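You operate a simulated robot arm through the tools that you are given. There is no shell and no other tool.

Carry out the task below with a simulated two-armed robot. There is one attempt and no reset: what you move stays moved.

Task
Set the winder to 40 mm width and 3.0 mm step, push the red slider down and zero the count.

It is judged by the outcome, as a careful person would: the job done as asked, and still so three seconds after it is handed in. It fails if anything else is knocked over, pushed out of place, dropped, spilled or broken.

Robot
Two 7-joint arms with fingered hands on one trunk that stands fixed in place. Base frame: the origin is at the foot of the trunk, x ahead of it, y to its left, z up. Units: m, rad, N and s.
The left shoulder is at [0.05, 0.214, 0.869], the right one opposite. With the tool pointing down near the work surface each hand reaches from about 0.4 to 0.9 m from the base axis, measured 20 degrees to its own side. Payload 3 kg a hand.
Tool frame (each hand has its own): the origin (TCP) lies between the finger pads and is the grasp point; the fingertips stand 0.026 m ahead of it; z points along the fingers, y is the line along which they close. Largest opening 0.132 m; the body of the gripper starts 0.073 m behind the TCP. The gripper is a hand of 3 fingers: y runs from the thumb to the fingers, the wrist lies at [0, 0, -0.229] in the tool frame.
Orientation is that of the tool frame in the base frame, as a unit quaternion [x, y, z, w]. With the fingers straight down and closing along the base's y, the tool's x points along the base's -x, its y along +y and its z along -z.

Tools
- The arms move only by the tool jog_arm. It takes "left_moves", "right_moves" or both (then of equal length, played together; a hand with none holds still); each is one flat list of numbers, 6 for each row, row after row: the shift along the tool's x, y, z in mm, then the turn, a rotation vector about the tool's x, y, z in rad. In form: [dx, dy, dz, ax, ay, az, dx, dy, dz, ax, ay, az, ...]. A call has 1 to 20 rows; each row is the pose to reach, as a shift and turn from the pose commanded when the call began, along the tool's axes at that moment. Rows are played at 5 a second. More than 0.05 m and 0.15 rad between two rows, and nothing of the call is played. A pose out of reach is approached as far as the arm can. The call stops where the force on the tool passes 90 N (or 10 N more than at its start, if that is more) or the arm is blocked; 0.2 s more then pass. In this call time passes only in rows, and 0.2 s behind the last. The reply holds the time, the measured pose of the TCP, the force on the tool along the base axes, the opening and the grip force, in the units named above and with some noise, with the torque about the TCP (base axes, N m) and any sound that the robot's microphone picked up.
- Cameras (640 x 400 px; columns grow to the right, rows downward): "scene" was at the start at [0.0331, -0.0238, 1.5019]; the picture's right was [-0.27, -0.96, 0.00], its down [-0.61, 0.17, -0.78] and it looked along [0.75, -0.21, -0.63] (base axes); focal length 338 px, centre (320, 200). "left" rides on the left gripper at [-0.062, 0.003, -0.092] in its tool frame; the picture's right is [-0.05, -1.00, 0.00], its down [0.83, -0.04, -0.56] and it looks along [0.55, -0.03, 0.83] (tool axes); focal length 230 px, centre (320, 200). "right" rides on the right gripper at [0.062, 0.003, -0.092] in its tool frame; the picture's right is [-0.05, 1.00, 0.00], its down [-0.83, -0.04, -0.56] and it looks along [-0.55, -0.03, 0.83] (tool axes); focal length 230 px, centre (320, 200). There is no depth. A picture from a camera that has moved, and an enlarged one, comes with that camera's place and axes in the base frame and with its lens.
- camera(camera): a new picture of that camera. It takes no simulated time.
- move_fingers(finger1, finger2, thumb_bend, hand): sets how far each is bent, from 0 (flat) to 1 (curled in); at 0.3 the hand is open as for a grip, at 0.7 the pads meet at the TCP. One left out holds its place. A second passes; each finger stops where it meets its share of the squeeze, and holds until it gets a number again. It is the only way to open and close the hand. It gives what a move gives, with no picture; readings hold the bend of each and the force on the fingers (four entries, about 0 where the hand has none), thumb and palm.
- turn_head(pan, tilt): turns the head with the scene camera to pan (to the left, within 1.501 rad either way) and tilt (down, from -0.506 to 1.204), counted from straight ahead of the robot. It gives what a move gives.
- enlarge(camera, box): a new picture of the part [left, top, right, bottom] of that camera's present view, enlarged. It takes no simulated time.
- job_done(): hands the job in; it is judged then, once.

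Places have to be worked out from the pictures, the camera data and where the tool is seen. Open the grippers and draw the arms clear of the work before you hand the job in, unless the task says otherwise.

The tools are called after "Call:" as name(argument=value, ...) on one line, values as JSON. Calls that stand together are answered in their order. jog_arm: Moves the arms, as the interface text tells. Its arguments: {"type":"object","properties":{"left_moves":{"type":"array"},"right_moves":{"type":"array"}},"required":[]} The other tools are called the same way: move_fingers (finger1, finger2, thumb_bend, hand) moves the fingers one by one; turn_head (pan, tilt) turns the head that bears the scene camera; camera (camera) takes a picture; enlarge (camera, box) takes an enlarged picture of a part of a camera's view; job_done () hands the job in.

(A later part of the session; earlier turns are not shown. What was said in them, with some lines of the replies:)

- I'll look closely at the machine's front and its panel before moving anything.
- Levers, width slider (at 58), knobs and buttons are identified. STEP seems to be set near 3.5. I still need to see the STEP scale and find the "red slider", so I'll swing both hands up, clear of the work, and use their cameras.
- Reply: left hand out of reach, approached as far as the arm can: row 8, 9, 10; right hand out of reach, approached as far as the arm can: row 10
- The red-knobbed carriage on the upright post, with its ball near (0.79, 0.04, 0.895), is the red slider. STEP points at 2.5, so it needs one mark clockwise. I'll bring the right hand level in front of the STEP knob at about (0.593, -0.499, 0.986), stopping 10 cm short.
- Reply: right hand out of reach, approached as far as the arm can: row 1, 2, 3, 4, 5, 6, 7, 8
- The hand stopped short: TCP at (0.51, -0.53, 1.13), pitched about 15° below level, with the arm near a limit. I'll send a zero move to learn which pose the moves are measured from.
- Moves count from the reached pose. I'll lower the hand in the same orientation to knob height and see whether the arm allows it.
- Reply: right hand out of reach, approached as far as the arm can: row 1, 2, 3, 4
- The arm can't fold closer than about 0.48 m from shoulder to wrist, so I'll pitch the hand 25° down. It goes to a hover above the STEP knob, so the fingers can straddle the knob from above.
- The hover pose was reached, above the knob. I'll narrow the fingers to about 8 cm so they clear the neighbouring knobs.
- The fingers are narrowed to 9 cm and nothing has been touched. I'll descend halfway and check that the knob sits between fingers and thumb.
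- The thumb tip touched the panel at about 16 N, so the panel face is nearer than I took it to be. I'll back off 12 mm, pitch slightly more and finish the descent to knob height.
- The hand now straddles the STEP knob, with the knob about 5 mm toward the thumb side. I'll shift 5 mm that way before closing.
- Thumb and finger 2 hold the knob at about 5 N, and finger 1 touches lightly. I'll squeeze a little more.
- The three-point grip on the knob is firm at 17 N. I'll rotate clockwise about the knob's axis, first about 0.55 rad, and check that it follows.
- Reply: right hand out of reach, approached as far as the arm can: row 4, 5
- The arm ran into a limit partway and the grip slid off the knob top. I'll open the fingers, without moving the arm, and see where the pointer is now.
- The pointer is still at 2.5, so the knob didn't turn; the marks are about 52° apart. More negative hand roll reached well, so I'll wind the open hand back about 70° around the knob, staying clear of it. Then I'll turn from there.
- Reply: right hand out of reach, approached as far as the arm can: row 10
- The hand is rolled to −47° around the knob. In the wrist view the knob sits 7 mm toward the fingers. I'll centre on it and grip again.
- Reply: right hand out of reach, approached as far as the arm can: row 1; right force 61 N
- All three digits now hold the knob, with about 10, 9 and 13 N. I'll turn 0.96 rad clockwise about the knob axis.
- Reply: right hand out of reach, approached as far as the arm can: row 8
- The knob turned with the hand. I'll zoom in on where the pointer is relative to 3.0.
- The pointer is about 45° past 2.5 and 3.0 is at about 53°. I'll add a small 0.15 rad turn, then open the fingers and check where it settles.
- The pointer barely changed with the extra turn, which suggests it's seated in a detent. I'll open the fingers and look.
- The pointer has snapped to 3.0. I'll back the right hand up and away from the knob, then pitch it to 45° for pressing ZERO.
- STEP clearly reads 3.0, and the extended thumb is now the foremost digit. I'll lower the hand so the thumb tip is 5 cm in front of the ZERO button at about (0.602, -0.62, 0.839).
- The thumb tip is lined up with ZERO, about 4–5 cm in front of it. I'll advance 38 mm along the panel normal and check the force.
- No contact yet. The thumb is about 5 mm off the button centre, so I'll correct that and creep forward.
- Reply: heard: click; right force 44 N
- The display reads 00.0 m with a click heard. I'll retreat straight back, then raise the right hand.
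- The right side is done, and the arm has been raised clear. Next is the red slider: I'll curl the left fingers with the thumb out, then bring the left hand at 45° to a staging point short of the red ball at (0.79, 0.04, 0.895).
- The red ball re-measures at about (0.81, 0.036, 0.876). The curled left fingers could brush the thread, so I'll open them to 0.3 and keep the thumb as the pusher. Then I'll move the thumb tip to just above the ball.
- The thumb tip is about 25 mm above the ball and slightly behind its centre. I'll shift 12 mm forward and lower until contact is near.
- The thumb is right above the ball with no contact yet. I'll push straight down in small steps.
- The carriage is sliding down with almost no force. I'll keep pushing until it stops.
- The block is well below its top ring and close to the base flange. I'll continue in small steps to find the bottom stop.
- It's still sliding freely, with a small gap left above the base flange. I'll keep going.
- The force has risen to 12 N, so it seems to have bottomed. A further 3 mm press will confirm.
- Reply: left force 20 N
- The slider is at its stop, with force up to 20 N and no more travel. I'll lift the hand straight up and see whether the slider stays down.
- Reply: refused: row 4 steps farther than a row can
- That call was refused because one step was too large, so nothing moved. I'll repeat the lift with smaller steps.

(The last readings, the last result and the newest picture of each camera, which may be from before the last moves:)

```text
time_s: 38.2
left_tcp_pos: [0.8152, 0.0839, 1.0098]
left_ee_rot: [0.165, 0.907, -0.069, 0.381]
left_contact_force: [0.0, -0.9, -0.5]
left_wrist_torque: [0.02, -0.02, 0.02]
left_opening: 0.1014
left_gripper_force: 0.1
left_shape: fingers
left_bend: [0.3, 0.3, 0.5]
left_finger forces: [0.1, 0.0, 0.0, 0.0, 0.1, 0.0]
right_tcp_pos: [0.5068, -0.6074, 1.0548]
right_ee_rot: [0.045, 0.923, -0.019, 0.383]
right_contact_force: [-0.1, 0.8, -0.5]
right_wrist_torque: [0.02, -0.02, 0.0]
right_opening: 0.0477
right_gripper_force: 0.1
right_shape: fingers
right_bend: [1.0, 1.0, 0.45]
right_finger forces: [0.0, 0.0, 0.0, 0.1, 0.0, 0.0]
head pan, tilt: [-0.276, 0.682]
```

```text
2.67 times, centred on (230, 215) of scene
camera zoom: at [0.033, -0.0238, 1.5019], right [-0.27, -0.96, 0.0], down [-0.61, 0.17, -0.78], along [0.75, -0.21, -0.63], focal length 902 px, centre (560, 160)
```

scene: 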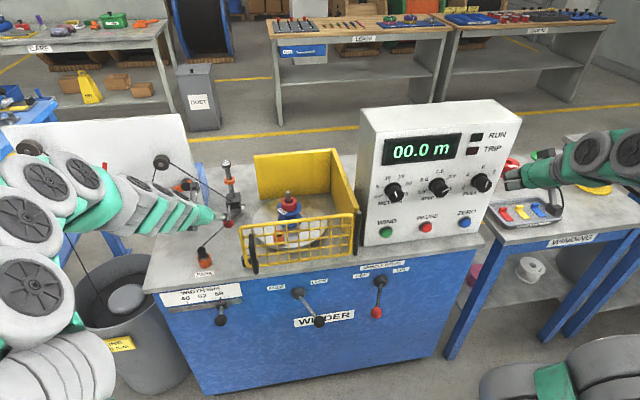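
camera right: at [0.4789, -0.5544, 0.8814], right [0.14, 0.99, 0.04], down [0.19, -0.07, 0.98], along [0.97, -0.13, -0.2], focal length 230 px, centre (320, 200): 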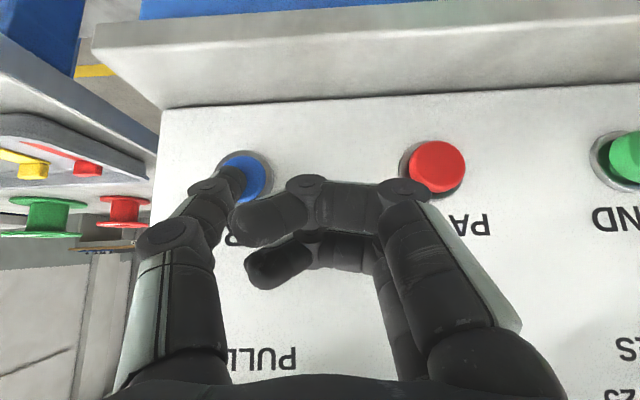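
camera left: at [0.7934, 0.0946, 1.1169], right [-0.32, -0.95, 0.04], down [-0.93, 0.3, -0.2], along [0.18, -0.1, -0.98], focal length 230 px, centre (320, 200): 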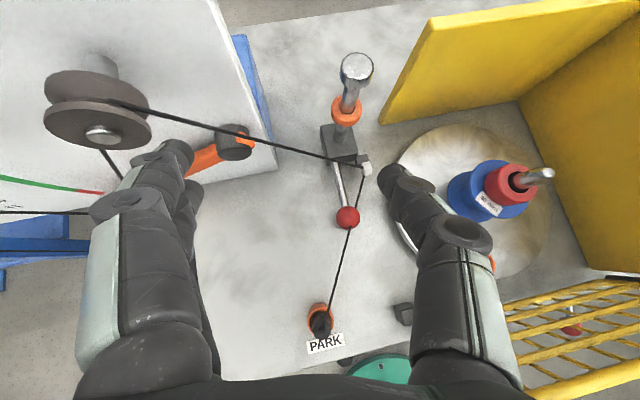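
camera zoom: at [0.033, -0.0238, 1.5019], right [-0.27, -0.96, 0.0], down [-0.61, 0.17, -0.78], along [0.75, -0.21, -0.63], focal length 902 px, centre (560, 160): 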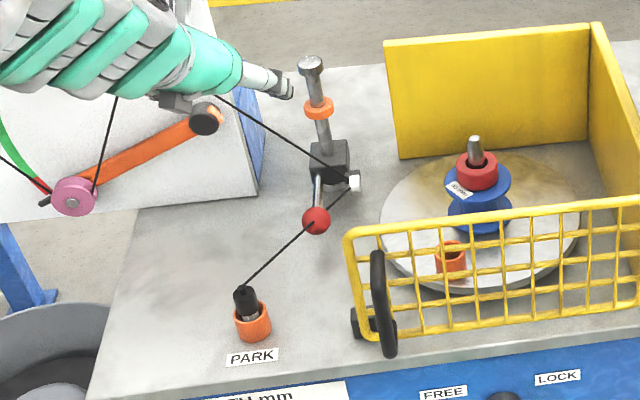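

The slider stayed down. Next is the width slider on the front face, roughly at (0.60, 0.10, 0.65). I'll bring the left hand back, high over the table and in front of the machine, pitching it steeper for a view.

Call:
jog_arm(left_moves=[18, -13, -35, 0, 0, 0, 40, -30, -62, -0.02, 0.06, -0.03, 62, -47, -90, -0.04, 0.12, -0.06, 85, -64, -117, -0.06, 0.18, -0.09, 108, -81, -144, -0.08, 0.25, -0.125, 132, -98, -171, -0.105, 0.32, -0.16, 156, -116, -198, -0.125, 0.38, -0.195, 179, -134, -225, -0.147, 0.44, -0.226])

Call:
camera(camera="left")

Call:
camera(camera="scene")

```text
time_s: 40.0
left_tcp_pos: [0.499, 0.0607, 1.037]
left_ee_rot: [0.046, 0.983, -0.009, 0.175]
left_contact_force: [0.3, 0.5, -0.2]
left_wrist_torque: [-0.03, -0.01, -0.02]
left_opening: 0.101
left_gripper_force: 0.2
left_shape: fingers
left_bend: [0.3, 0.3, 0.5]
left_finger forces: [0.0, 0.1, 0.1, 0.0, 0.0, 0.0]
right_tcp_pos: [0.5073, -0.6066, 1.0556]
right_ee_rot: [0.045, 0.923, -0.019, 0.382]
right_contact_force: [0.5, 0.3, -0.6]
right_wrist_torque: [0.02, -0.02, 0.01]
right_opening: 0.0476
right_gripper_force: 0.0
right_shape: fingers
right_bend: [1.0, 1.0, 0.45]
right_finger forces: [0.0, 0.0, 0.0, 0.0, 0.0, 0.1]
head pan, tilt: [-0.276, 0.682]
```

```text
taken
camera left: at [0.5238, 0.0614, 1.144], right [-0.04, -1.0, 0.02], down [-0.97, 0.05, 0.23], along [-0.24, -0.01, -0.97], focal length 230 px, centre (320, 200)
```

left: 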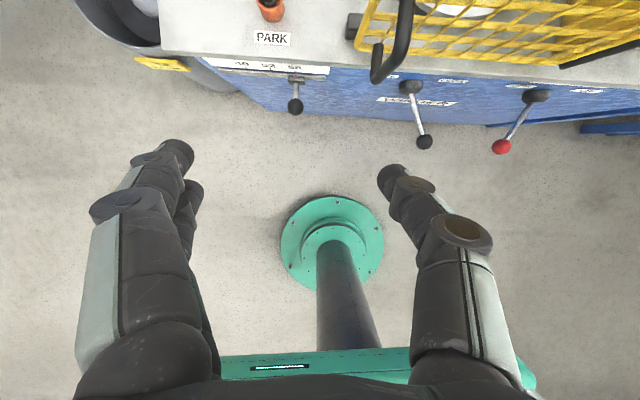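

```text
taken
```

scene: 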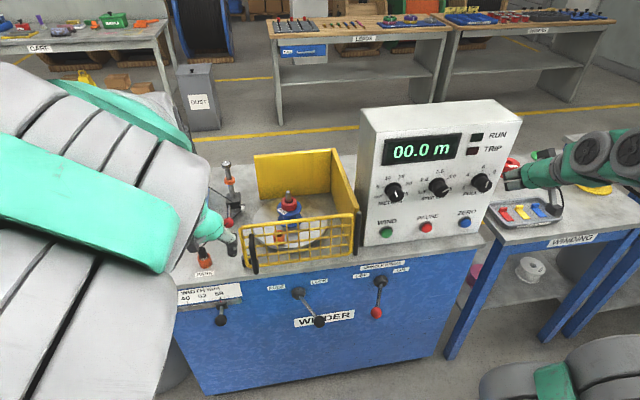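

Call:
enlarge(camera="left", box=[180, 30, 400, 150])

Call:
enlarge(camera="scene", box=[170, 270, 270, 340])

```text
2.91 times, centred on (290, 90) of left
camera zoom: at [0.5238, 0.0614, 1.144], right [-0.04, -1.0, 0.02], down [-0.97, 0.05, 0.23], along [-0.24, -0.01, -0.97], focal length 669 px, centre (407, 520)
```

zoom: 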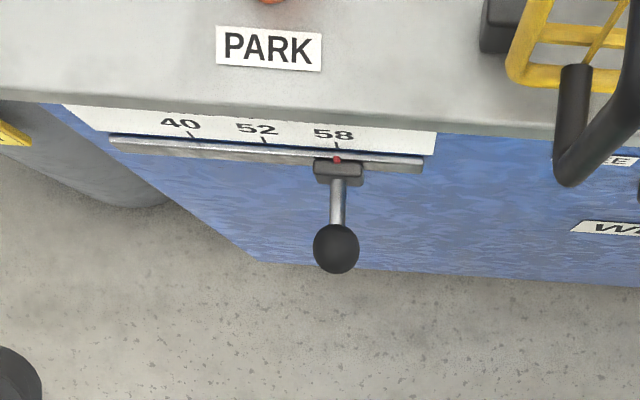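

```text
5.71 times, centred on (220, 305) of scene
camera zoom: at [0.033, -0.0238, 1.5019], right [-0.27, -0.96, 0.0], down [-0.61, 0.17, -0.78], along [0.75, -0.21, -0.63], focal length 1934 px, centre (891, -400)
```

zoom: 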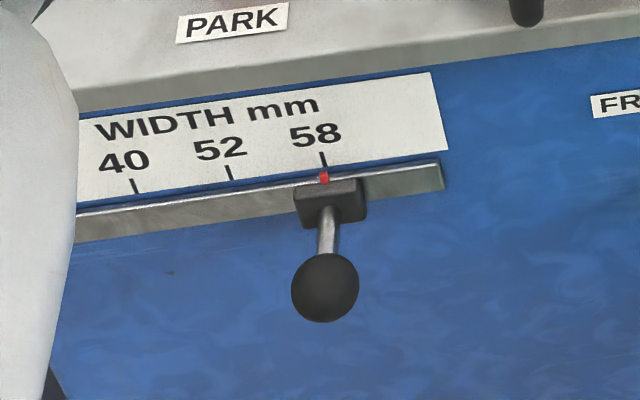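

The width knob's ball is at (0.595, 0.096, 0.669), on a stem standing out from the slider, and the 40 mark is about 85 mm to its left. I'll lower the left hand in front of the machine with fingers half-open.

Call:
move_fingers(hand="left", finger1=0.43, finger2=0.43, thumb_bend=0.43)

Call:
jog_arm(left_moves=[16, 6, 36, 0, 0, 0, 32, 12, 73, 0, 0, 0, 47, 17, 109, 0, 0, 0, 63, 23, 145, 0, 0, 0, 79, 29, 182, 0, 0, 0, 95, 35, 218, 0, 0, 0])

Call:
camera(camera="left")

Call:
camera(camera="scene")

```text
time_s: 41.0
left_tcp_pos: [0.5001, 0.0617, 1.0367]
left_ee_rot: [0.046, 0.983, -0.008, 0.175]
left_contact_force: [0.1, 0.2, -0.1]
left_wrist_torque: [-0.01, 0.01, 0.03]
left_opening: 0.0916
left_gripper_force: 0.0
left_shape: fingers
left_bend: [0.43, 0.43, 0.43]
left_finger forces: [0.1, 0.0, 0.0, 0.0, 0.1, 0.0]
right_tcp_pos: [0.5077, -0.6067, 1.0542]
right_ee_rot: [0.046, 0.922, -0.019, 0.383]
right_contact_force: [0.8, 0.1, 0.1]
right_wrist_torque: [-0.01, 0.01, 0.0]
right_opening: 0.0475
right_gripper_force: 0.0
right_shape: fingers
right_bend: [1.0, 1.0, 0.45]
right_finger forces: [0.0, 0.1, 0.0, 0.0, 0.0, 0.0]
head pan, tilt: [-0.276, 0.682]
```

```text
time_s: 42.4
left_tcp_pos: [0.4902, 0.0977, 0.8015]
left_ee_rot: [0.045, 0.984, -0.008, 0.174]
left_contact_force: [-0.3, -0.8, -0.9]
left_wrist_torque: [0.02, 0.0, -0.02]
left_opening: 0.0917
left_gripper_force: 0.0
left_shape: fingers
left_bend: [0.43, 0.43, 0.43]
left_finger forces: [0.1, 0.1, 0.0, 0.1, 0.0, 0.1]
right_tcp_pos: [0.5073, -0.6064, 1.0555]
right_ee_rot: [0.046, 0.922, -0.019, 0.383]
right_contact_force: [0.0, -0.2, 0.0]
right_wrist_torque: [0.03, 0.0, 0.0]
right_opening: 0.0477
right_gripper_force: 0.0
right_shape: fingers
right_bend: [1.0, 1.0, 0.45]
right_finger forces: [0.0, 0.0, 0.0, 0.0, 0.1, 0.1]
head pan, tilt: [-0.276, 0.682]
```

```text
taken
camera left: at [0.5147, 0.0974, 0.9068], right [-0.04, -1.0, 0.02], down [-0.97, 0.05, 0.24], along [-0.24, -0.01, -0.97], focal length 230 px, centre (320, 200)
```

left: 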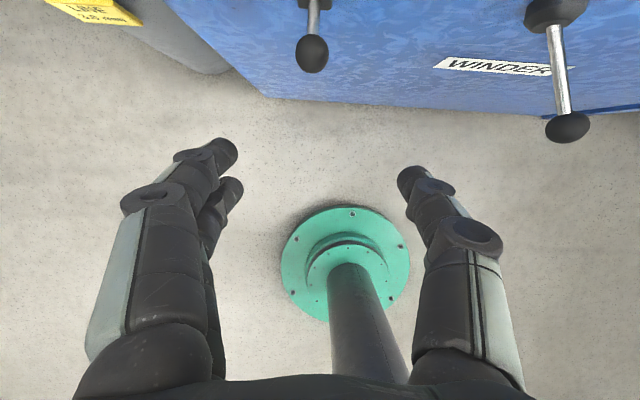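

```text
taken
```

scene: 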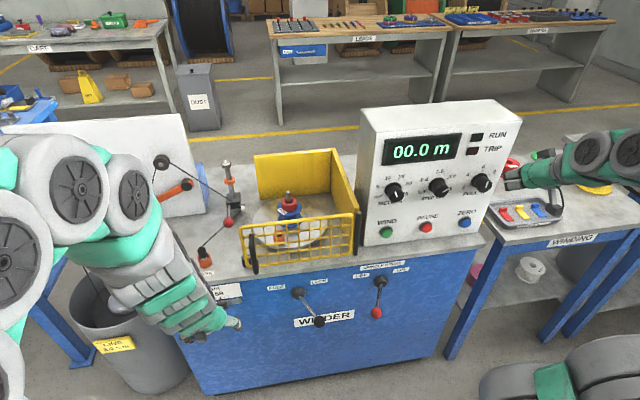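

The knob position is confirmed at (0.595, 0.096, 0.669). I'll approach along the hand axis while easing the pitch to 50°, stopping a little short to look.

Call:
jog_arm(left_moves=[-9, 2, 25, 0, -0.085, 0, -18, 3, 50, 0, -0.17, 0, -27, 5, 75, 0, -0.255, 0, -35, 6, 100, 0, -0.34, 0])

Call:
camera(camera="left")

Call:
enlarge(camera="scene", box=[150, 230, 310, 350])

```text
time_s: 43.4
left_tcp_pos: [0.5766, 0.1037, 0.7226]
left_ee_rot: [0.04, 0.947, -0.002, 0.32]
left_contact_force: [0.1, 0.7, 0.4]
left_wrist_torque: [-0.02, 0.04, 0.02]
left_opening: 0.0917
left_gripper_force: 0.0
left_shape: fingers
left_bend: [0.43, 0.43, 0.43]
left_finger forces: [0.0, 0.0, 0.0, 0.0, 0.1, 0.1]
left hand out of reach, approached as far as the arm can: row 1, 2, 3, 4
right_tcp_pos: [0.5082, -0.6061, 1.0545]
right_ee_rot: [0.046, 0.923, -0.019, 0.383]
right_contact_force: [0.7, -0.6, -0.4]
right_wrist_torque: [0.02, -0.01, 0.01]
right_opening: 0.0473
right_gripper_force: 0.2
right_shape: fingers
right_bend: [1.0, 1.0, 0.45]
right_finger forces: [0.0, 0.0, 0.0, 0.0, 0.0, 0.0]
head pan, tilt: [-0.276, 0.682]
```

```text
taken
camera left: at [0.5674, 0.1042, 0.8315], right [-0.04, -1.0, 0.01], down [-1.0, 0.04, -0.06], along [0.06, -0.01, -1.0], focal length 230 px, centre (320, 200)
```

left: 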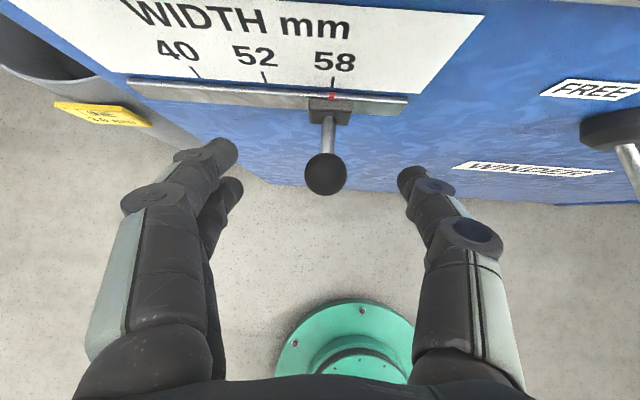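

```text
3.33 times, centred on (230, 290) of scene
camera zoom: at [0.0332, -0.0239, 1.5019], right [-0.27, -0.96, 0.0], down [-0.61, 0.17, -0.78], along [0.75, -0.21, -0.63], focal length 1128 px, centre (620, -100)
```

zoom: 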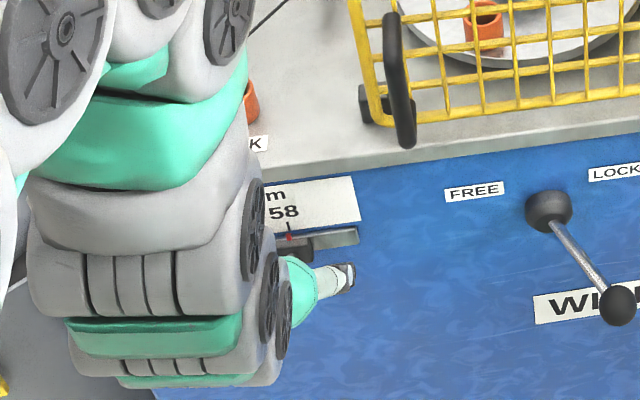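

I have a good view of the scale, with the ball right below the open grip. I'll move the last 4 cm so the ball sits between the fingers.

Call:
jog_arm(left_moves=[6, -3, 14, 0, 0, 0, 12, -5, 28, 0, 0, 0, 17.5, -7, 42, 0, 0, 0])

Call:
camera(camera="left")

Call:
enlarge(camera="scene", box=[150, 230, 310, 350])

```text
time_s: 44.2
left_tcp_pos: [0.5847, 0.0966, 0.6781]
left_ee_rot: [0.04, 0.947, -0.002, 0.32]
left_contact_force: [0.6, 0.7, 0.4]
left_wrist_torque: [0.03, -0.05, 0.01]
left_opening: 0.0918
left_gripper_force: 0.0
left_shape: fingers
left_bend: [0.43, 0.43, 0.43]
left_finger forces: [0.0, 0.1, 0.0, 0.0, 0.0, 0.1]
right_tcp_pos: [0.5086, -0.6073, 1.0565]
right_ee_rot: [0.046, 0.922, -0.018, 0.383]
right_contact_force: [0.3, 0.7, 0.4]
right_wrist_torque: [-0.03, -0.04, 0.03]
right_opening: 0.0476
right_gripper_force: 0.0
right_shape: fingers
right_bend: [1.0, 1.0, 0.45]
right_finger forces: [0.1, 0.0, 0.0, 0.0, 0.0, 0.1]
head pan, tilt: [-0.276, 0.682]
```

```text
taken
camera left: at [0.5775, 0.0967, 0.787], right [-0.04, -1.0, 0.01], down [-1.0, 0.04, -0.06], along [0.06, -0.01, -1.0], focal length 230 px, centre (320, 200)
```

left: 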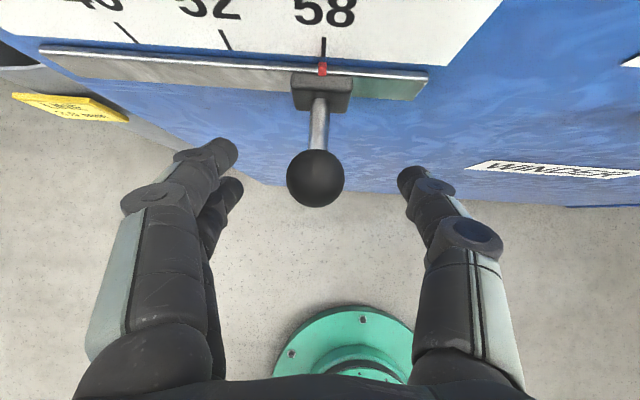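

```text
3.33 times, centred on (230, 290) of scene
camera zoom: at [0.0331, -0.0237, 1.5019], right [-0.27, -0.96, 0.0], down [-0.61, 0.17, -0.78], along [0.75, -0.21, -0.63], focal length 1128 px, centre (620, -100)
```

zoom: 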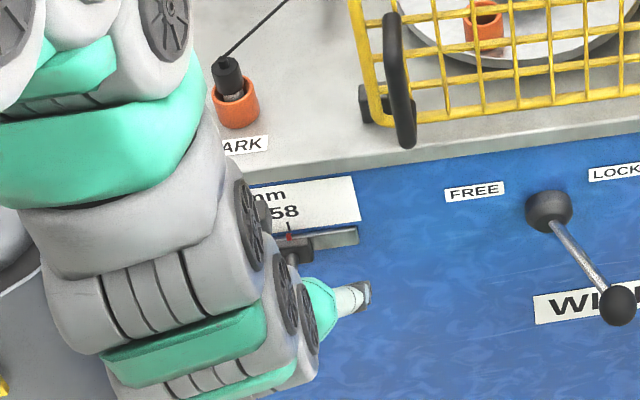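

The ball sits centrally between the fingers. I'll close the left hand on it.

Call:
move_fingers(hand="left", finger1=0.68, finger2=0.68, thumb_bend=0.66)

Call:
camera(camera="left")

```text
time_s: 45.2
left_tcp_pos: [0.5851, 0.0948, 0.6785]
left_ee_rot: [0.04, 0.947, -0.001, 0.319]
left_contact_force: [1.5, 2.9, -3.7]
left_wrist_torque: [0.03, 0.04, 0.02]
left_opening: 0.0285
left_gripper_force: 6.9
left_shape: fingers
left_bend: [0.62, 0.63, 0.64]
left_finger forces: [4.1, 3.7, 0.1, 0.1, 4.9, 0.0]
right_tcp_pos: [0.5085, -0.607, 1.0555]
right_ee_rot: [0.046, 0.922, -0.019, 0.383]
right_contact_force: [0.5, -0.2, 0.5]
right_wrist_torque: [0.01, 0.03, 0.02]
right_opening: 0.0476
right_gripper_force: 0.0
right_shape: fingers
right_bend: [1.0, 1.0, 0.45]
right_finger forces: [0.1, 0.0, 0.0, 0.0, 0.1, 0.0]
head pan, tilt: [-0.276, 0.682]
```

```text
taken
camera left: at [0.5777, 0.0966, 0.7874], right [-0.04, -1.0, 0.01], down [-1.0, 0.04, -0.06], along [0.06, -0.01, -1.0], focal length 230 px, centre (320, 200)
```

left: 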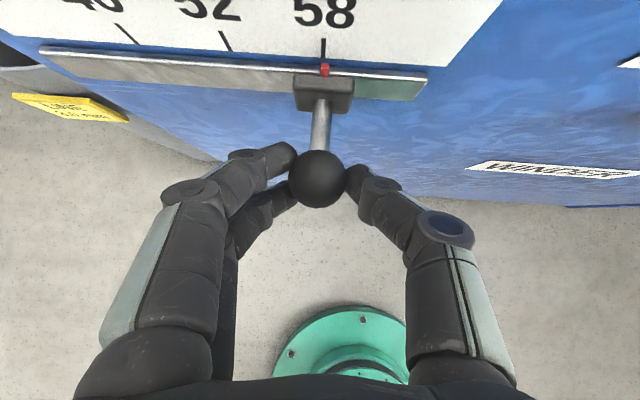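

The ball is held at about 7 N. I'll slide 20 mm to the left along the rail and watch whether it moves or is locked.

Call:
jog_arm(left_moves=[0, 5, 0.2, 0, 0, 0, 0, 10, 0.3, 0, 0, 0, 0, 15, 0.5, 0, 0, 0, 0, 20, 0.6, 0, 0, 0])

Call:
camera(camera="left")

```text
time_s: 46.2
left_tcp_pos: [0.5871, 0.1167, 0.6776]
left_ee_rot: [0.04, 0.947, -0.002, 0.32]
left_contact_force: [1.8, -0.7, 2.6]
left_wrist_torque: [-0.1, -0.08, -0.03]
left_opening: 0.028
left_gripper_force: 6.0
left_shape: fingers
left_bend: [0.64, 0.65, 0.64]
left_finger forces: [4.4, 2.1, 0.0, 0.0, 5.9, 0.0]
right_tcp_pos: [0.5071, -0.6077, 1.0547]
right_ee_rot: [0.046, 0.922, -0.019, 0.383]
right_contact_force: [-0.4, 0.0, 0.2]
right_wrist_torque: [-0.01, 0.04, -0.01]
right_opening: 0.0477
right_gripper_force: 0.1
right_shape: fingers
right_bend: [1.0, 1.0, 0.45]
right_finger forces: [0.0, 0.0, 0.0, 0.0, 0.1, 0.0]
head pan, tilt: [-0.276, 0.682]
```

```text
taken
camera left: at [0.5798, 0.1179, 0.7865], right [-0.04, -1.0, 0.01], down [-1.0, 0.03, -0.06], along [0.06, -0.01, -1.0], focal length 230 px, centre (320, 200)
```

left: 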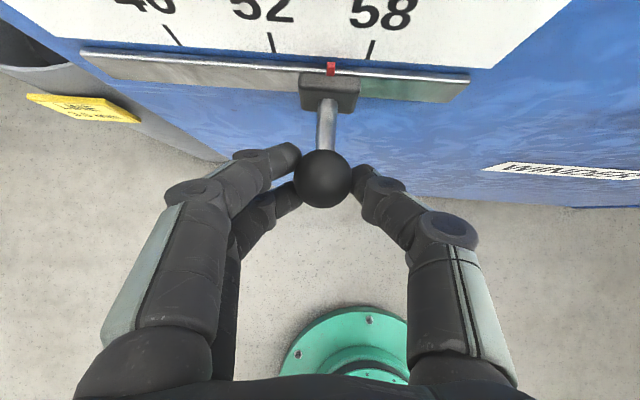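

It slides freely, now 20 mm on. The 40 mark is about 64 mm further, so I'll move 50 mm and then fine-tune.

Call:
jog_arm(left_moves=[0, 10, 0.3, 0, 0, 0, 0, 20, 0.6, 0, 0, 0, 0, 30, 0.9, 0, 0, 0, 0, 40, 1.2, 0, 0, 0, 0, 50, 1.5, 0, 0, 0])

Call:
camera(camera="left")

Call:
camera(camera="scene")

```text
time_s: 47.4
left_tcp_pos: [0.5921, 0.1672, 0.6766]
left_ee_rot: [0.04, 0.947, -0.002, 0.319]
left_contact_force: [7.5, -2.0, 2.1]
left_wrist_torque: [-0.06, -0.12, -0.02]
left_opening: 0.0281
left_gripper_force: 6.7
left_shape: fingers
left_bend: [0.64, 0.66, 0.63]
left_finger forces: [5.3, 1.6, 0.0, 0.0, 6.1, 0.0]
right_tcp_pos: [0.5079, -0.6062, 1.0552]
right_ee_rot: [0.046, 0.923, -0.019, 0.382]
right_contact_force: [0.2, -0.4, -0.7]
right_wrist_torque: [0.01, 0.02, 0.02]
right_opening: 0.0473
right_gripper_force: 0.0
right_shape: fingers
right_bend: [1.0, 1.0, 0.45]
right_finger forces: [0.0, 0.1, 0.0, 0.0, 0.0, 0.1]
head pan, tilt: [-0.276, 0.682]
```

```text
taken
camera left: at [0.5842, 0.1671, 0.7855], right [-0.04, -1.0, 0.01], down [-1.0, 0.04, -0.06], along [0.06, -0.01, -1.0], focal length 230 px, centre (320, 200)
```

left: 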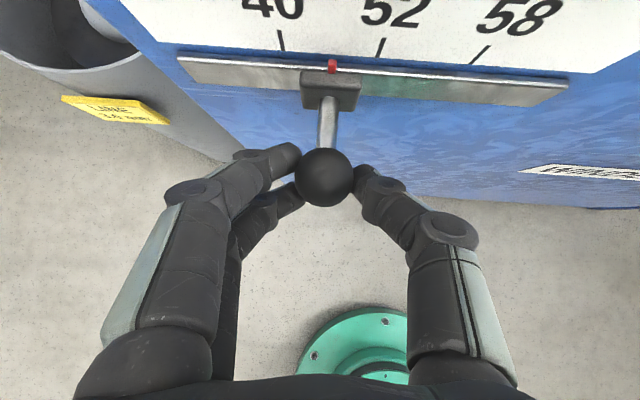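

```text
taken
```

scene: 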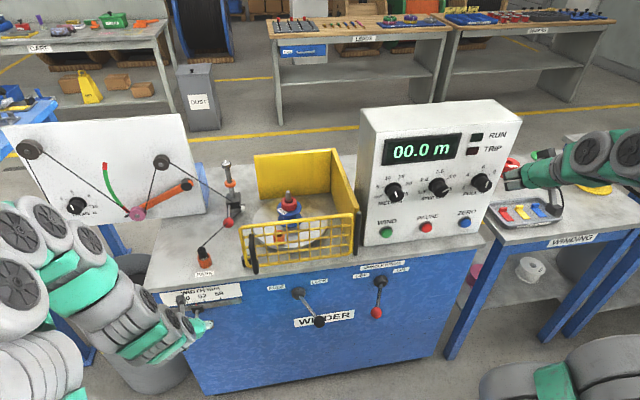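

About 22 mm remain. I'll move 17 mm, then zoom in for the last bit.

Call:
jog_arm(left_moves=[0, 9, 0.3, 0, 0, 0, -0.5, 17, 0, 0, 0, 0])

Call:
enlarge(camera="left", box=[250, 0, 410, 100])

Call:
enlarge(camera="scene", box=[150, 270, 250, 340])

```text
time_s: 48.0
left_tcp_pos: [0.5928, 0.183, 0.6766]
left_ee_rot: [0.039, 0.947, -0.001, 0.319]
left_contact_force: [7.3, 0.0, -4.4]
left_wrist_torque: [0.03, -0.04, 0.02]
left_opening: 0.0286
left_gripper_force: 6.7
left_shape: fingers
left_bend: [0.63, 0.65, 0.63]
left_finger forces: [5.1, 2.6, 0.1, 0.1, 5.6, 0.1]
right_tcp_pos: [0.5067, -0.6065, 1.0546]
right_ee_rot: [0.045, 0.922, -0.018, 0.383]
right_contact_force: [0.5, 0.2, -0.9]
right_wrist_torque: [0.02, 0.03, -0.05]
right_opening: 0.0477
right_gripper_force: 0.1
right_shape: fingers
right_bend: [1.0, 1.0, 0.45]
right_finger forces: [0.0, 0.0, 0.0, 0.0, 0.1, 0.0]
head pan, tilt: [-0.276, 0.682]
```

```text
4.00 times, centred on (330, 50) of left
camera zoom: at [0.5857, 0.1842, 0.7865], right [-0.03, -1.0, 0.01], down [-1.0, 0.03, -0.06], along [0.06, -0.01, -1.0], focal length 920 px, centre (280, 800)
```

zoom: 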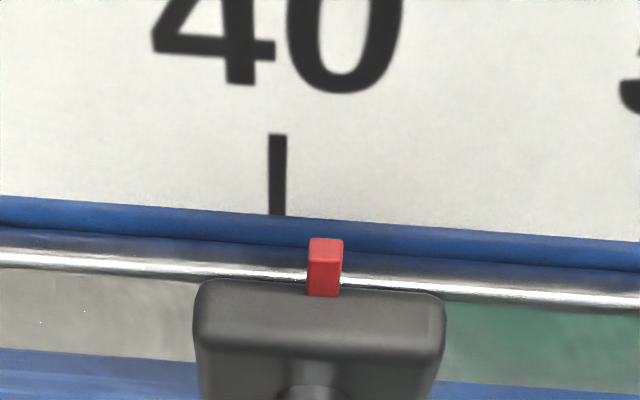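

```text
5.71 times, centred on (200, 305) of scene
camera zoom: at [0.0332, -0.0237, 1.5019], right [-0.27, -0.96, 0.0], down [-0.61, 0.17, -0.78], along [0.75, -0.21, -0.63], focal length 1934 px, centre (1006, -400)
```

zoom: 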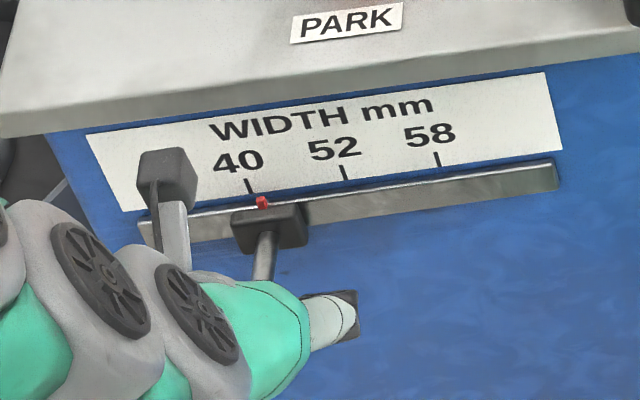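

The marker is still about 5.5 mm right of the 40 tick, judging by how it lined up at 58. I'll move that last bit.

Call:
jog_arm(left_moves=[-0.3, 3, -0.3, 0, 0, 0, -0.5, 5.5, -0.4, 0, 0, 0])

Call:
enlarge(camera="left", box=[250, 0, 410, 100])

Call:
enlarge(camera="scene", box=[150, 270, 250, 340])

```text
time_s: 48.6
left_tcp_pos: [0.5945, 0.1871, 0.6774]
left_ee_rot: [0.04, 0.947, -0.002, 0.318]
left_contact_force: [4.5, 0.0, -6.5]
left_wrist_torque: [0.06, 0.0, 0.0]
left_opening: 0.0285
left_gripper_force: 7.1
left_shape: fingers
left_bend: [0.63, 0.65, 0.63]
left_finger forces: [4.4, 3.3, 0.0, 0.0, 5.7, 0.1]
right_tcp_pos: [0.508, -0.6067, 1.0552]
right_ee_rot: [0.046, 0.922, -0.019, 0.383]
right_contact_force: [0.2, -0.3, 0.2]
right_wrist_torque: [0.02, -0.05, -0.02]
right_opening: 0.0477
right_gripper_force: 0.0
right_shape: fingers
right_bend: [1.0, 1.0, 0.45]
right_finger forces: [0.0, 0.1, 0.1, 0.0, 0.1, 0.1]
head pan, tilt: [-0.276, 0.682]
```

```text
4.00 times, centred on (330, 50) of left
camera zoom: at [0.5862, 0.1889, 0.7871], right [-0.04, -1.0, 0.01], down [-1.0, 0.04, -0.06], along [0.06, -0.01, -1.0], focal length 920 px, centre (280, 800)
```

zoom: 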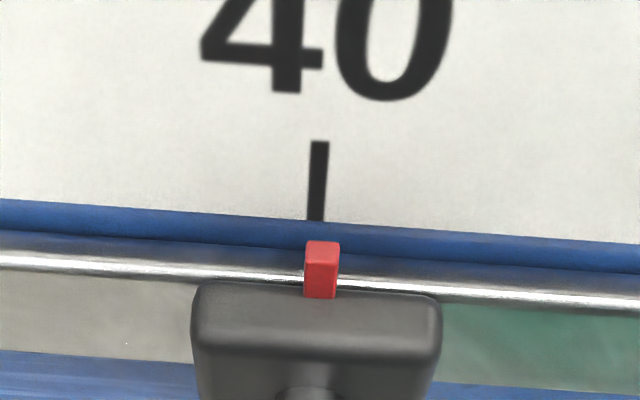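

```text
5.71 times, centred on (200, 305) of scene
camera zoom: at [0.0332, -0.0237, 1.5019], right [-0.27, -0.96, 0.0], down [-0.61, 0.17, -0.78], along [0.75, -0.21, -0.63], focal length 1934 px, centre (1006, -400)
```

zoom: 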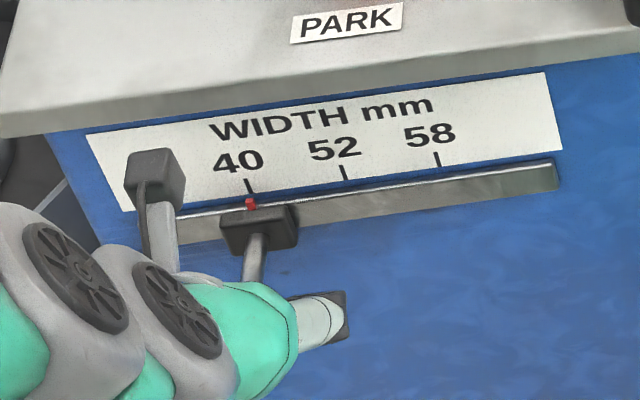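

The marker now lines up with 40, just as it did with 58 at the start. I'll open the hand and check that it stays.

Call:
move_fingers(hand="left", finger1=0.43, finger2=0.43, thumb_bend=0.43)

Call:
enlarge(camera="left", box=[250, 0, 410, 100])

Call:
enlarge(camera="scene", box=[150, 270, 250, 340])

```text
time_s: 49.6
left_tcp_pos: [0.5937, 0.1881, 0.6778]
left_ee_rot: [0.04, 0.947, -0.002, 0.319]
left_contact_force: [-0.4, -0.4, 0.2]
left_wrist_torque: [0.02, 0.01, -0.01]
left_opening: 0.0909
left_gripper_force: 0.0
left_shape: fingers
left_bend: [0.43, 0.43, 0.43]
left_finger forces: [0.1, 0.0, 0.0, 0.1, 0.0, 0.1]
right_tcp_pos: [0.5078, -0.607, 1.0548]
right_ee_rot: [0.046, 0.922, -0.019, 0.383]
right_contact_force: [0.0, -0.1, -0.9]
right_wrist_torque: [0.01, 0.04, -0.02]
right_opening: 0.0475
right_gripper_force: 0.1
right_shape: fingers
right_bend: [1.0, 1.0, 0.45]
right_finger forces: [0.1, 0.0, 0.0, 0.0, 0.0, 0.1]
head pan, tilt: [-0.276, 0.682]
```

```text
4.00 times, centred on (330, 50) of left
camera zoom: at [0.5864, 0.189, 0.7874], right [-0.04, -1.0, 0.01], down [-1.0, 0.04, -0.06], along [0.06, -0.01, -1.0], focal length 920 px, centre (280, 800)
```

zoom: 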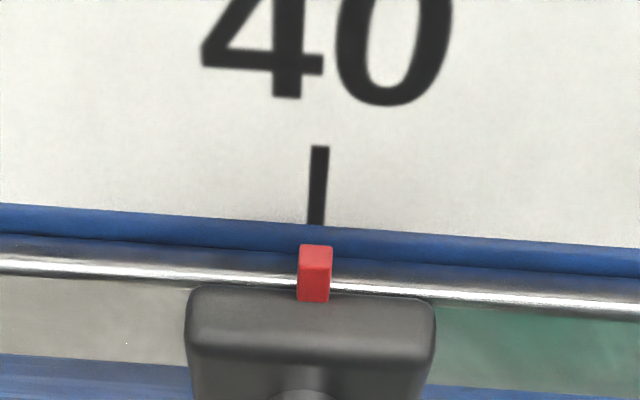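

```text
5.71 times, centred on (200, 305) of scene
camera zoom: at [0.0331, -0.0238, 1.5019], right [-0.27, -0.96, 0.0], down [-0.61, 0.17, -0.78], along [0.75, -0.21, -0.63], focal length 1934 px, centre (1006, -400)
```

zoom: 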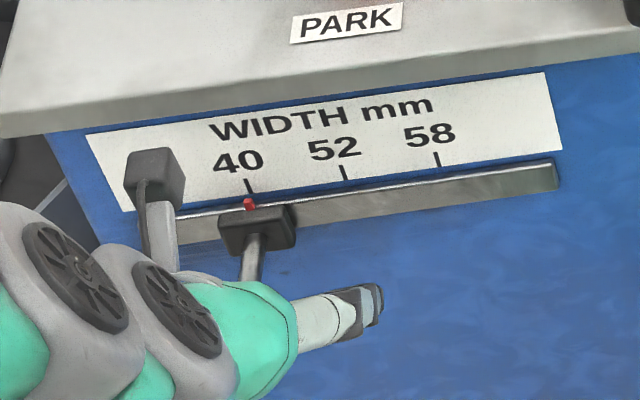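

The slider snapped into place exactly on 40. I'll back the left hand off along its approach path, then up.

Call:
jog_arm(left_moves=[-9, 0, -21, 0, 0, 0, -17, 0, -42, 0, 0, 0, -13, -8, -70, 0, 0.085, 0, -9, -16, -98, 0, 0.17, 0, -5, -24, -126, 0, 0.255, 0, -1, -32, -153, 0, 0.34, 0])

Call:
camera(camera="scene")

```text
time_s: 51.0
left_tcp_pos: [0.5013, 0.1605, 0.799]
left_ee_rot: [0.041, 0.987, 0.005, 0.153]
left_contact_force: [0.2, 0.4, 0.7]
left_wrist_torque: [0.01, -0.02, -0.02]
left_opening: 0.0912
left_gripper_force: 0.1
left_shape: fingers
left_bend: [0.43, 0.43, 0.43]
left_finger forces: [0.1, 0.0, 0.0, 0.0, 0.0, 0.1]
left hand out of reach, approached as far as the arm can: row 2, 3, 4
right_tcp_pos: [0.5089, -0.6077, 1.0554]
right_ee_rot: [0.047, 0.922, -0.02, 0.383]
right_contact_force: [0.5, 0.0, 0.1]
right_wrist_torque: [-0.01, -0.01, -0.02]
right_opening: 0.0478
right_gripper_force: 0.0
right_shape: fingers
right_bend: [1.0, 1.0, 0.45]
right_finger forces: [0.1, 0.0, 0.1, 0.1, 0.1, 0.0]
head pan, tilt: [-0.276, 0.682]
```

```text
taken
```

scene: 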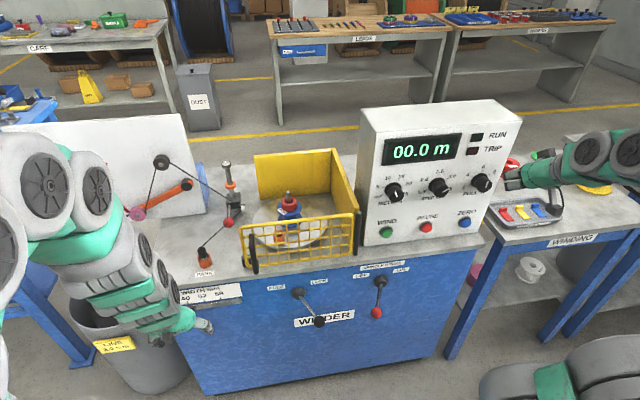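

The left hand is clear. I'll raise both hands away from the machine.

Call:
jog_arm(left_moves=[-13, 0, -40, 0, 0, 0, -25, 0, -79, 0, 0, 0, -38, 0, -119, 0, 0, 0, -50, 0, -159, 0, 0, 0, -63, 0, -198, 0, 0, 0, -75, 0, -238, 0, 0, 0], right_moves=[-4, 0, -26, 0, 0, 0, -8, 0, -52, 0, 0, 0, -11, 0, -78, 0, 0, 0, -13, 0, -104, 0, 0, 0, -14, 0, -130, 0, 0, 0, -15, 0, -150, 0, 0, 0])

Call:
move_fingers(hand="right", finger1=0.3, finger2=0.3, thumb_bend=0.3)

Call:
move_fingers(hand="left", finger1=0.3, finger2=0.3, thumb_bend=0.3)

Call:
camera(camera="scene")

Call:
enlarge(camera="scene", box=[360, 100, 520, 250])

Call:
enlarge(camera="scene", box=[130, 140, 370, 340])

```text
time_s: 52.4
left_tcp_pos: [0.4981, 0.1547, 1.0489]
left_ee_rot: [0.041, 0.987, 0.005, 0.153]
left_contact_force: [-0.6, 0.3, -1.1]
left_wrist_torque: [0.0, -0.01, -0.01]
left_opening: 0.0911
left_gripper_force: 0.0
left_shape: fingers
left_bend: [0.43, 0.43, 0.43]
left_finger forces: [0.0, 0.1, 0.1, 0.1, 0.0, 0.0]
right_tcp_pos: [0.4144, -0.5965, 1.1721]
right_ee_rot: [0.046, 0.923, -0.019, 0.382]
right_contact_force: [0.2, 0.8, -0.2]
right_wrist_torque: [0.04, -0.03, -0.02]
right_opening: 0.0477
right_gripper_force: 0.1
right_shape: fingers
right_bend: [1.0, 1.0, 0.45]
right_finger forces: [0.0, 0.0, 0.0, 0.0, 0.1, 0.0]
head pan, tilt: [-0.276, 0.682]
```

```text
time_s: 53.4
left_tcp_pos: [0.4992, 0.1538, 1.0497]
left_ee_rot: [0.04, 0.987, 0.005, 0.154]
left_contact_force: [-0.1, 0.8, 0.5]
left_wrist_torque: [0.0, 0.01, 0.0]
left_opening: 0.0911
left_gripper_force: 0.0
left_shape: fingers
left_bend: [0.43, 0.43, 0.43]
left_finger forces: [0.0, 0.1, 0.0, 0.0, 0.0, 0.0]
right_tcp_pos: [0.4133, -0.5957, 1.173]
right_ee_rot: [0.047, 0.922, -0.019, 0.383]
right_contact_force: [-0.1, 0.1, -0.1]
right_wrist_torque: [0.03, 0.01, -0.02]
right_opening: 0.1339
right_gripper_force: 0.1
right_shape: fingers
right_bend: [0.3, 0.3, 0.3]
right_finger forces: [0.1, 0.0, 0.0, 0.0, 0.0, 0.0]
head pan, tilt: [-0.276, 0.682]
```

```text
time_s: 54.4
left_tcp_pos: [0.4992, 0.1537, 1.0488]
left_ee_rot: [0.04, 0.987, 0.005, 0.154]
left_contact_force: [0.4, -0.1, 0.3]
left_wrist_torque: [0.03, -0.01, 0.02]
left_opening: 0.1338
left_gripper_force: 0.1
left_shape: fingers
left_bend: [0.3, 0.3, 0.3]
left_finger forces: [0.0, 0.0, 0.1, 0.1, 0.0, 0.1]
right_tcp_pos: [0.4149, -0.5959, 1.1721]
right_ee_rot: [0.046, 0.923, -0.02, 0.383]
right_contact_force: [0.1, -0.1, -0.1]
right_wrist_torque: [0.04, 0.0, -0.02]
right_opening: 0.1341
right_gripper_force: 0.0
right_shape: fingers
right_bend: [0.3, 0.3, 0.3]
right_finger forces: [0.0, 0.1, 0.0, 0.0, 0.0, 0.1]
head pan, tilt: [-0.276, 0.682]
```

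```text
taken
```

scene: 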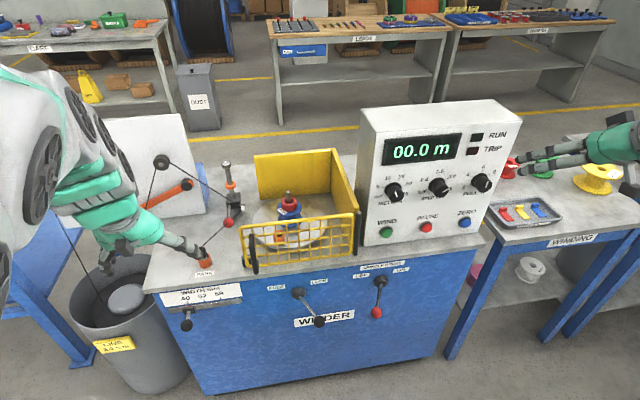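

```text
2.67 times, centred on (440, 175) of scene
camera zoom: at [0.0331, -0.0238, 1.5019], right [-0.27, -0.96, 0.0], down [-0.61, 0.17, -0.78], along [0.75, -0.21, -0.63], focal length 902 px, centre (0, 267)
```

zoom: 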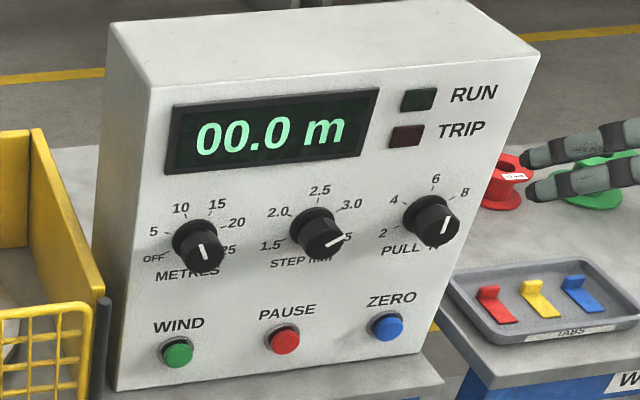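

```text
2.00 times, centred on (250, 240) of scene
camera zoom: at [0.0331, -0.0238, 1.5019], right [-0.27, -0.96, 0.0], down [-0.61, 0.17, -0.78], along [0.75, -0.21, -0.63], focal length 677 px, centre (460, 120)
```

zoom: 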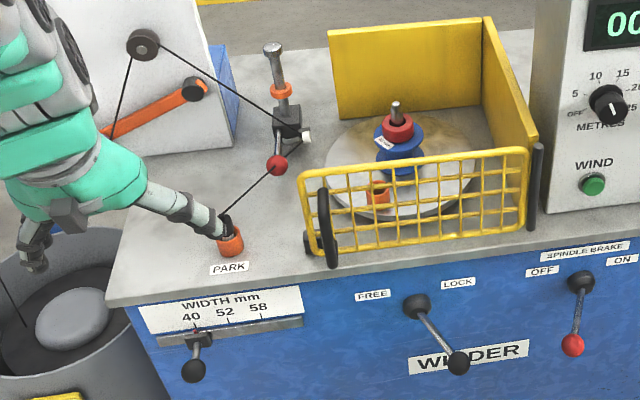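

Final state: width is on 40, STEP on 3.0 and the count reads 00.0 m. The red slider is down, the other controls are unchanged, and both hands are open and clear. I'm handing the job in.

Call:
job_done()

```text
The job is handed in.
```

The winder is set as you asked, and the last pictures before I handed the job in showed it that way:

- **Width:** the slider moved from 58 to 40 and snapped into place on the mark.
- **Step:** the knob turned from 2.5 to 3.0 and settled on the mark. My first try slipped off without turning it, so I gripped it again.
- **Red slider:** I took this to be the slider with the red ball on the upright post. It's pushed down to its stop and stayed there when I let go.
- **Count:** ZERO pressed, and the display reads 00.0 m.

The other knobs and levers look unchanged, and I saw nothing knocked over or out of place. The right thumb pressed on the control panel twice while I lined up on the step knob, the harder time at about 59 N. Both hands are open and clear of the machine.
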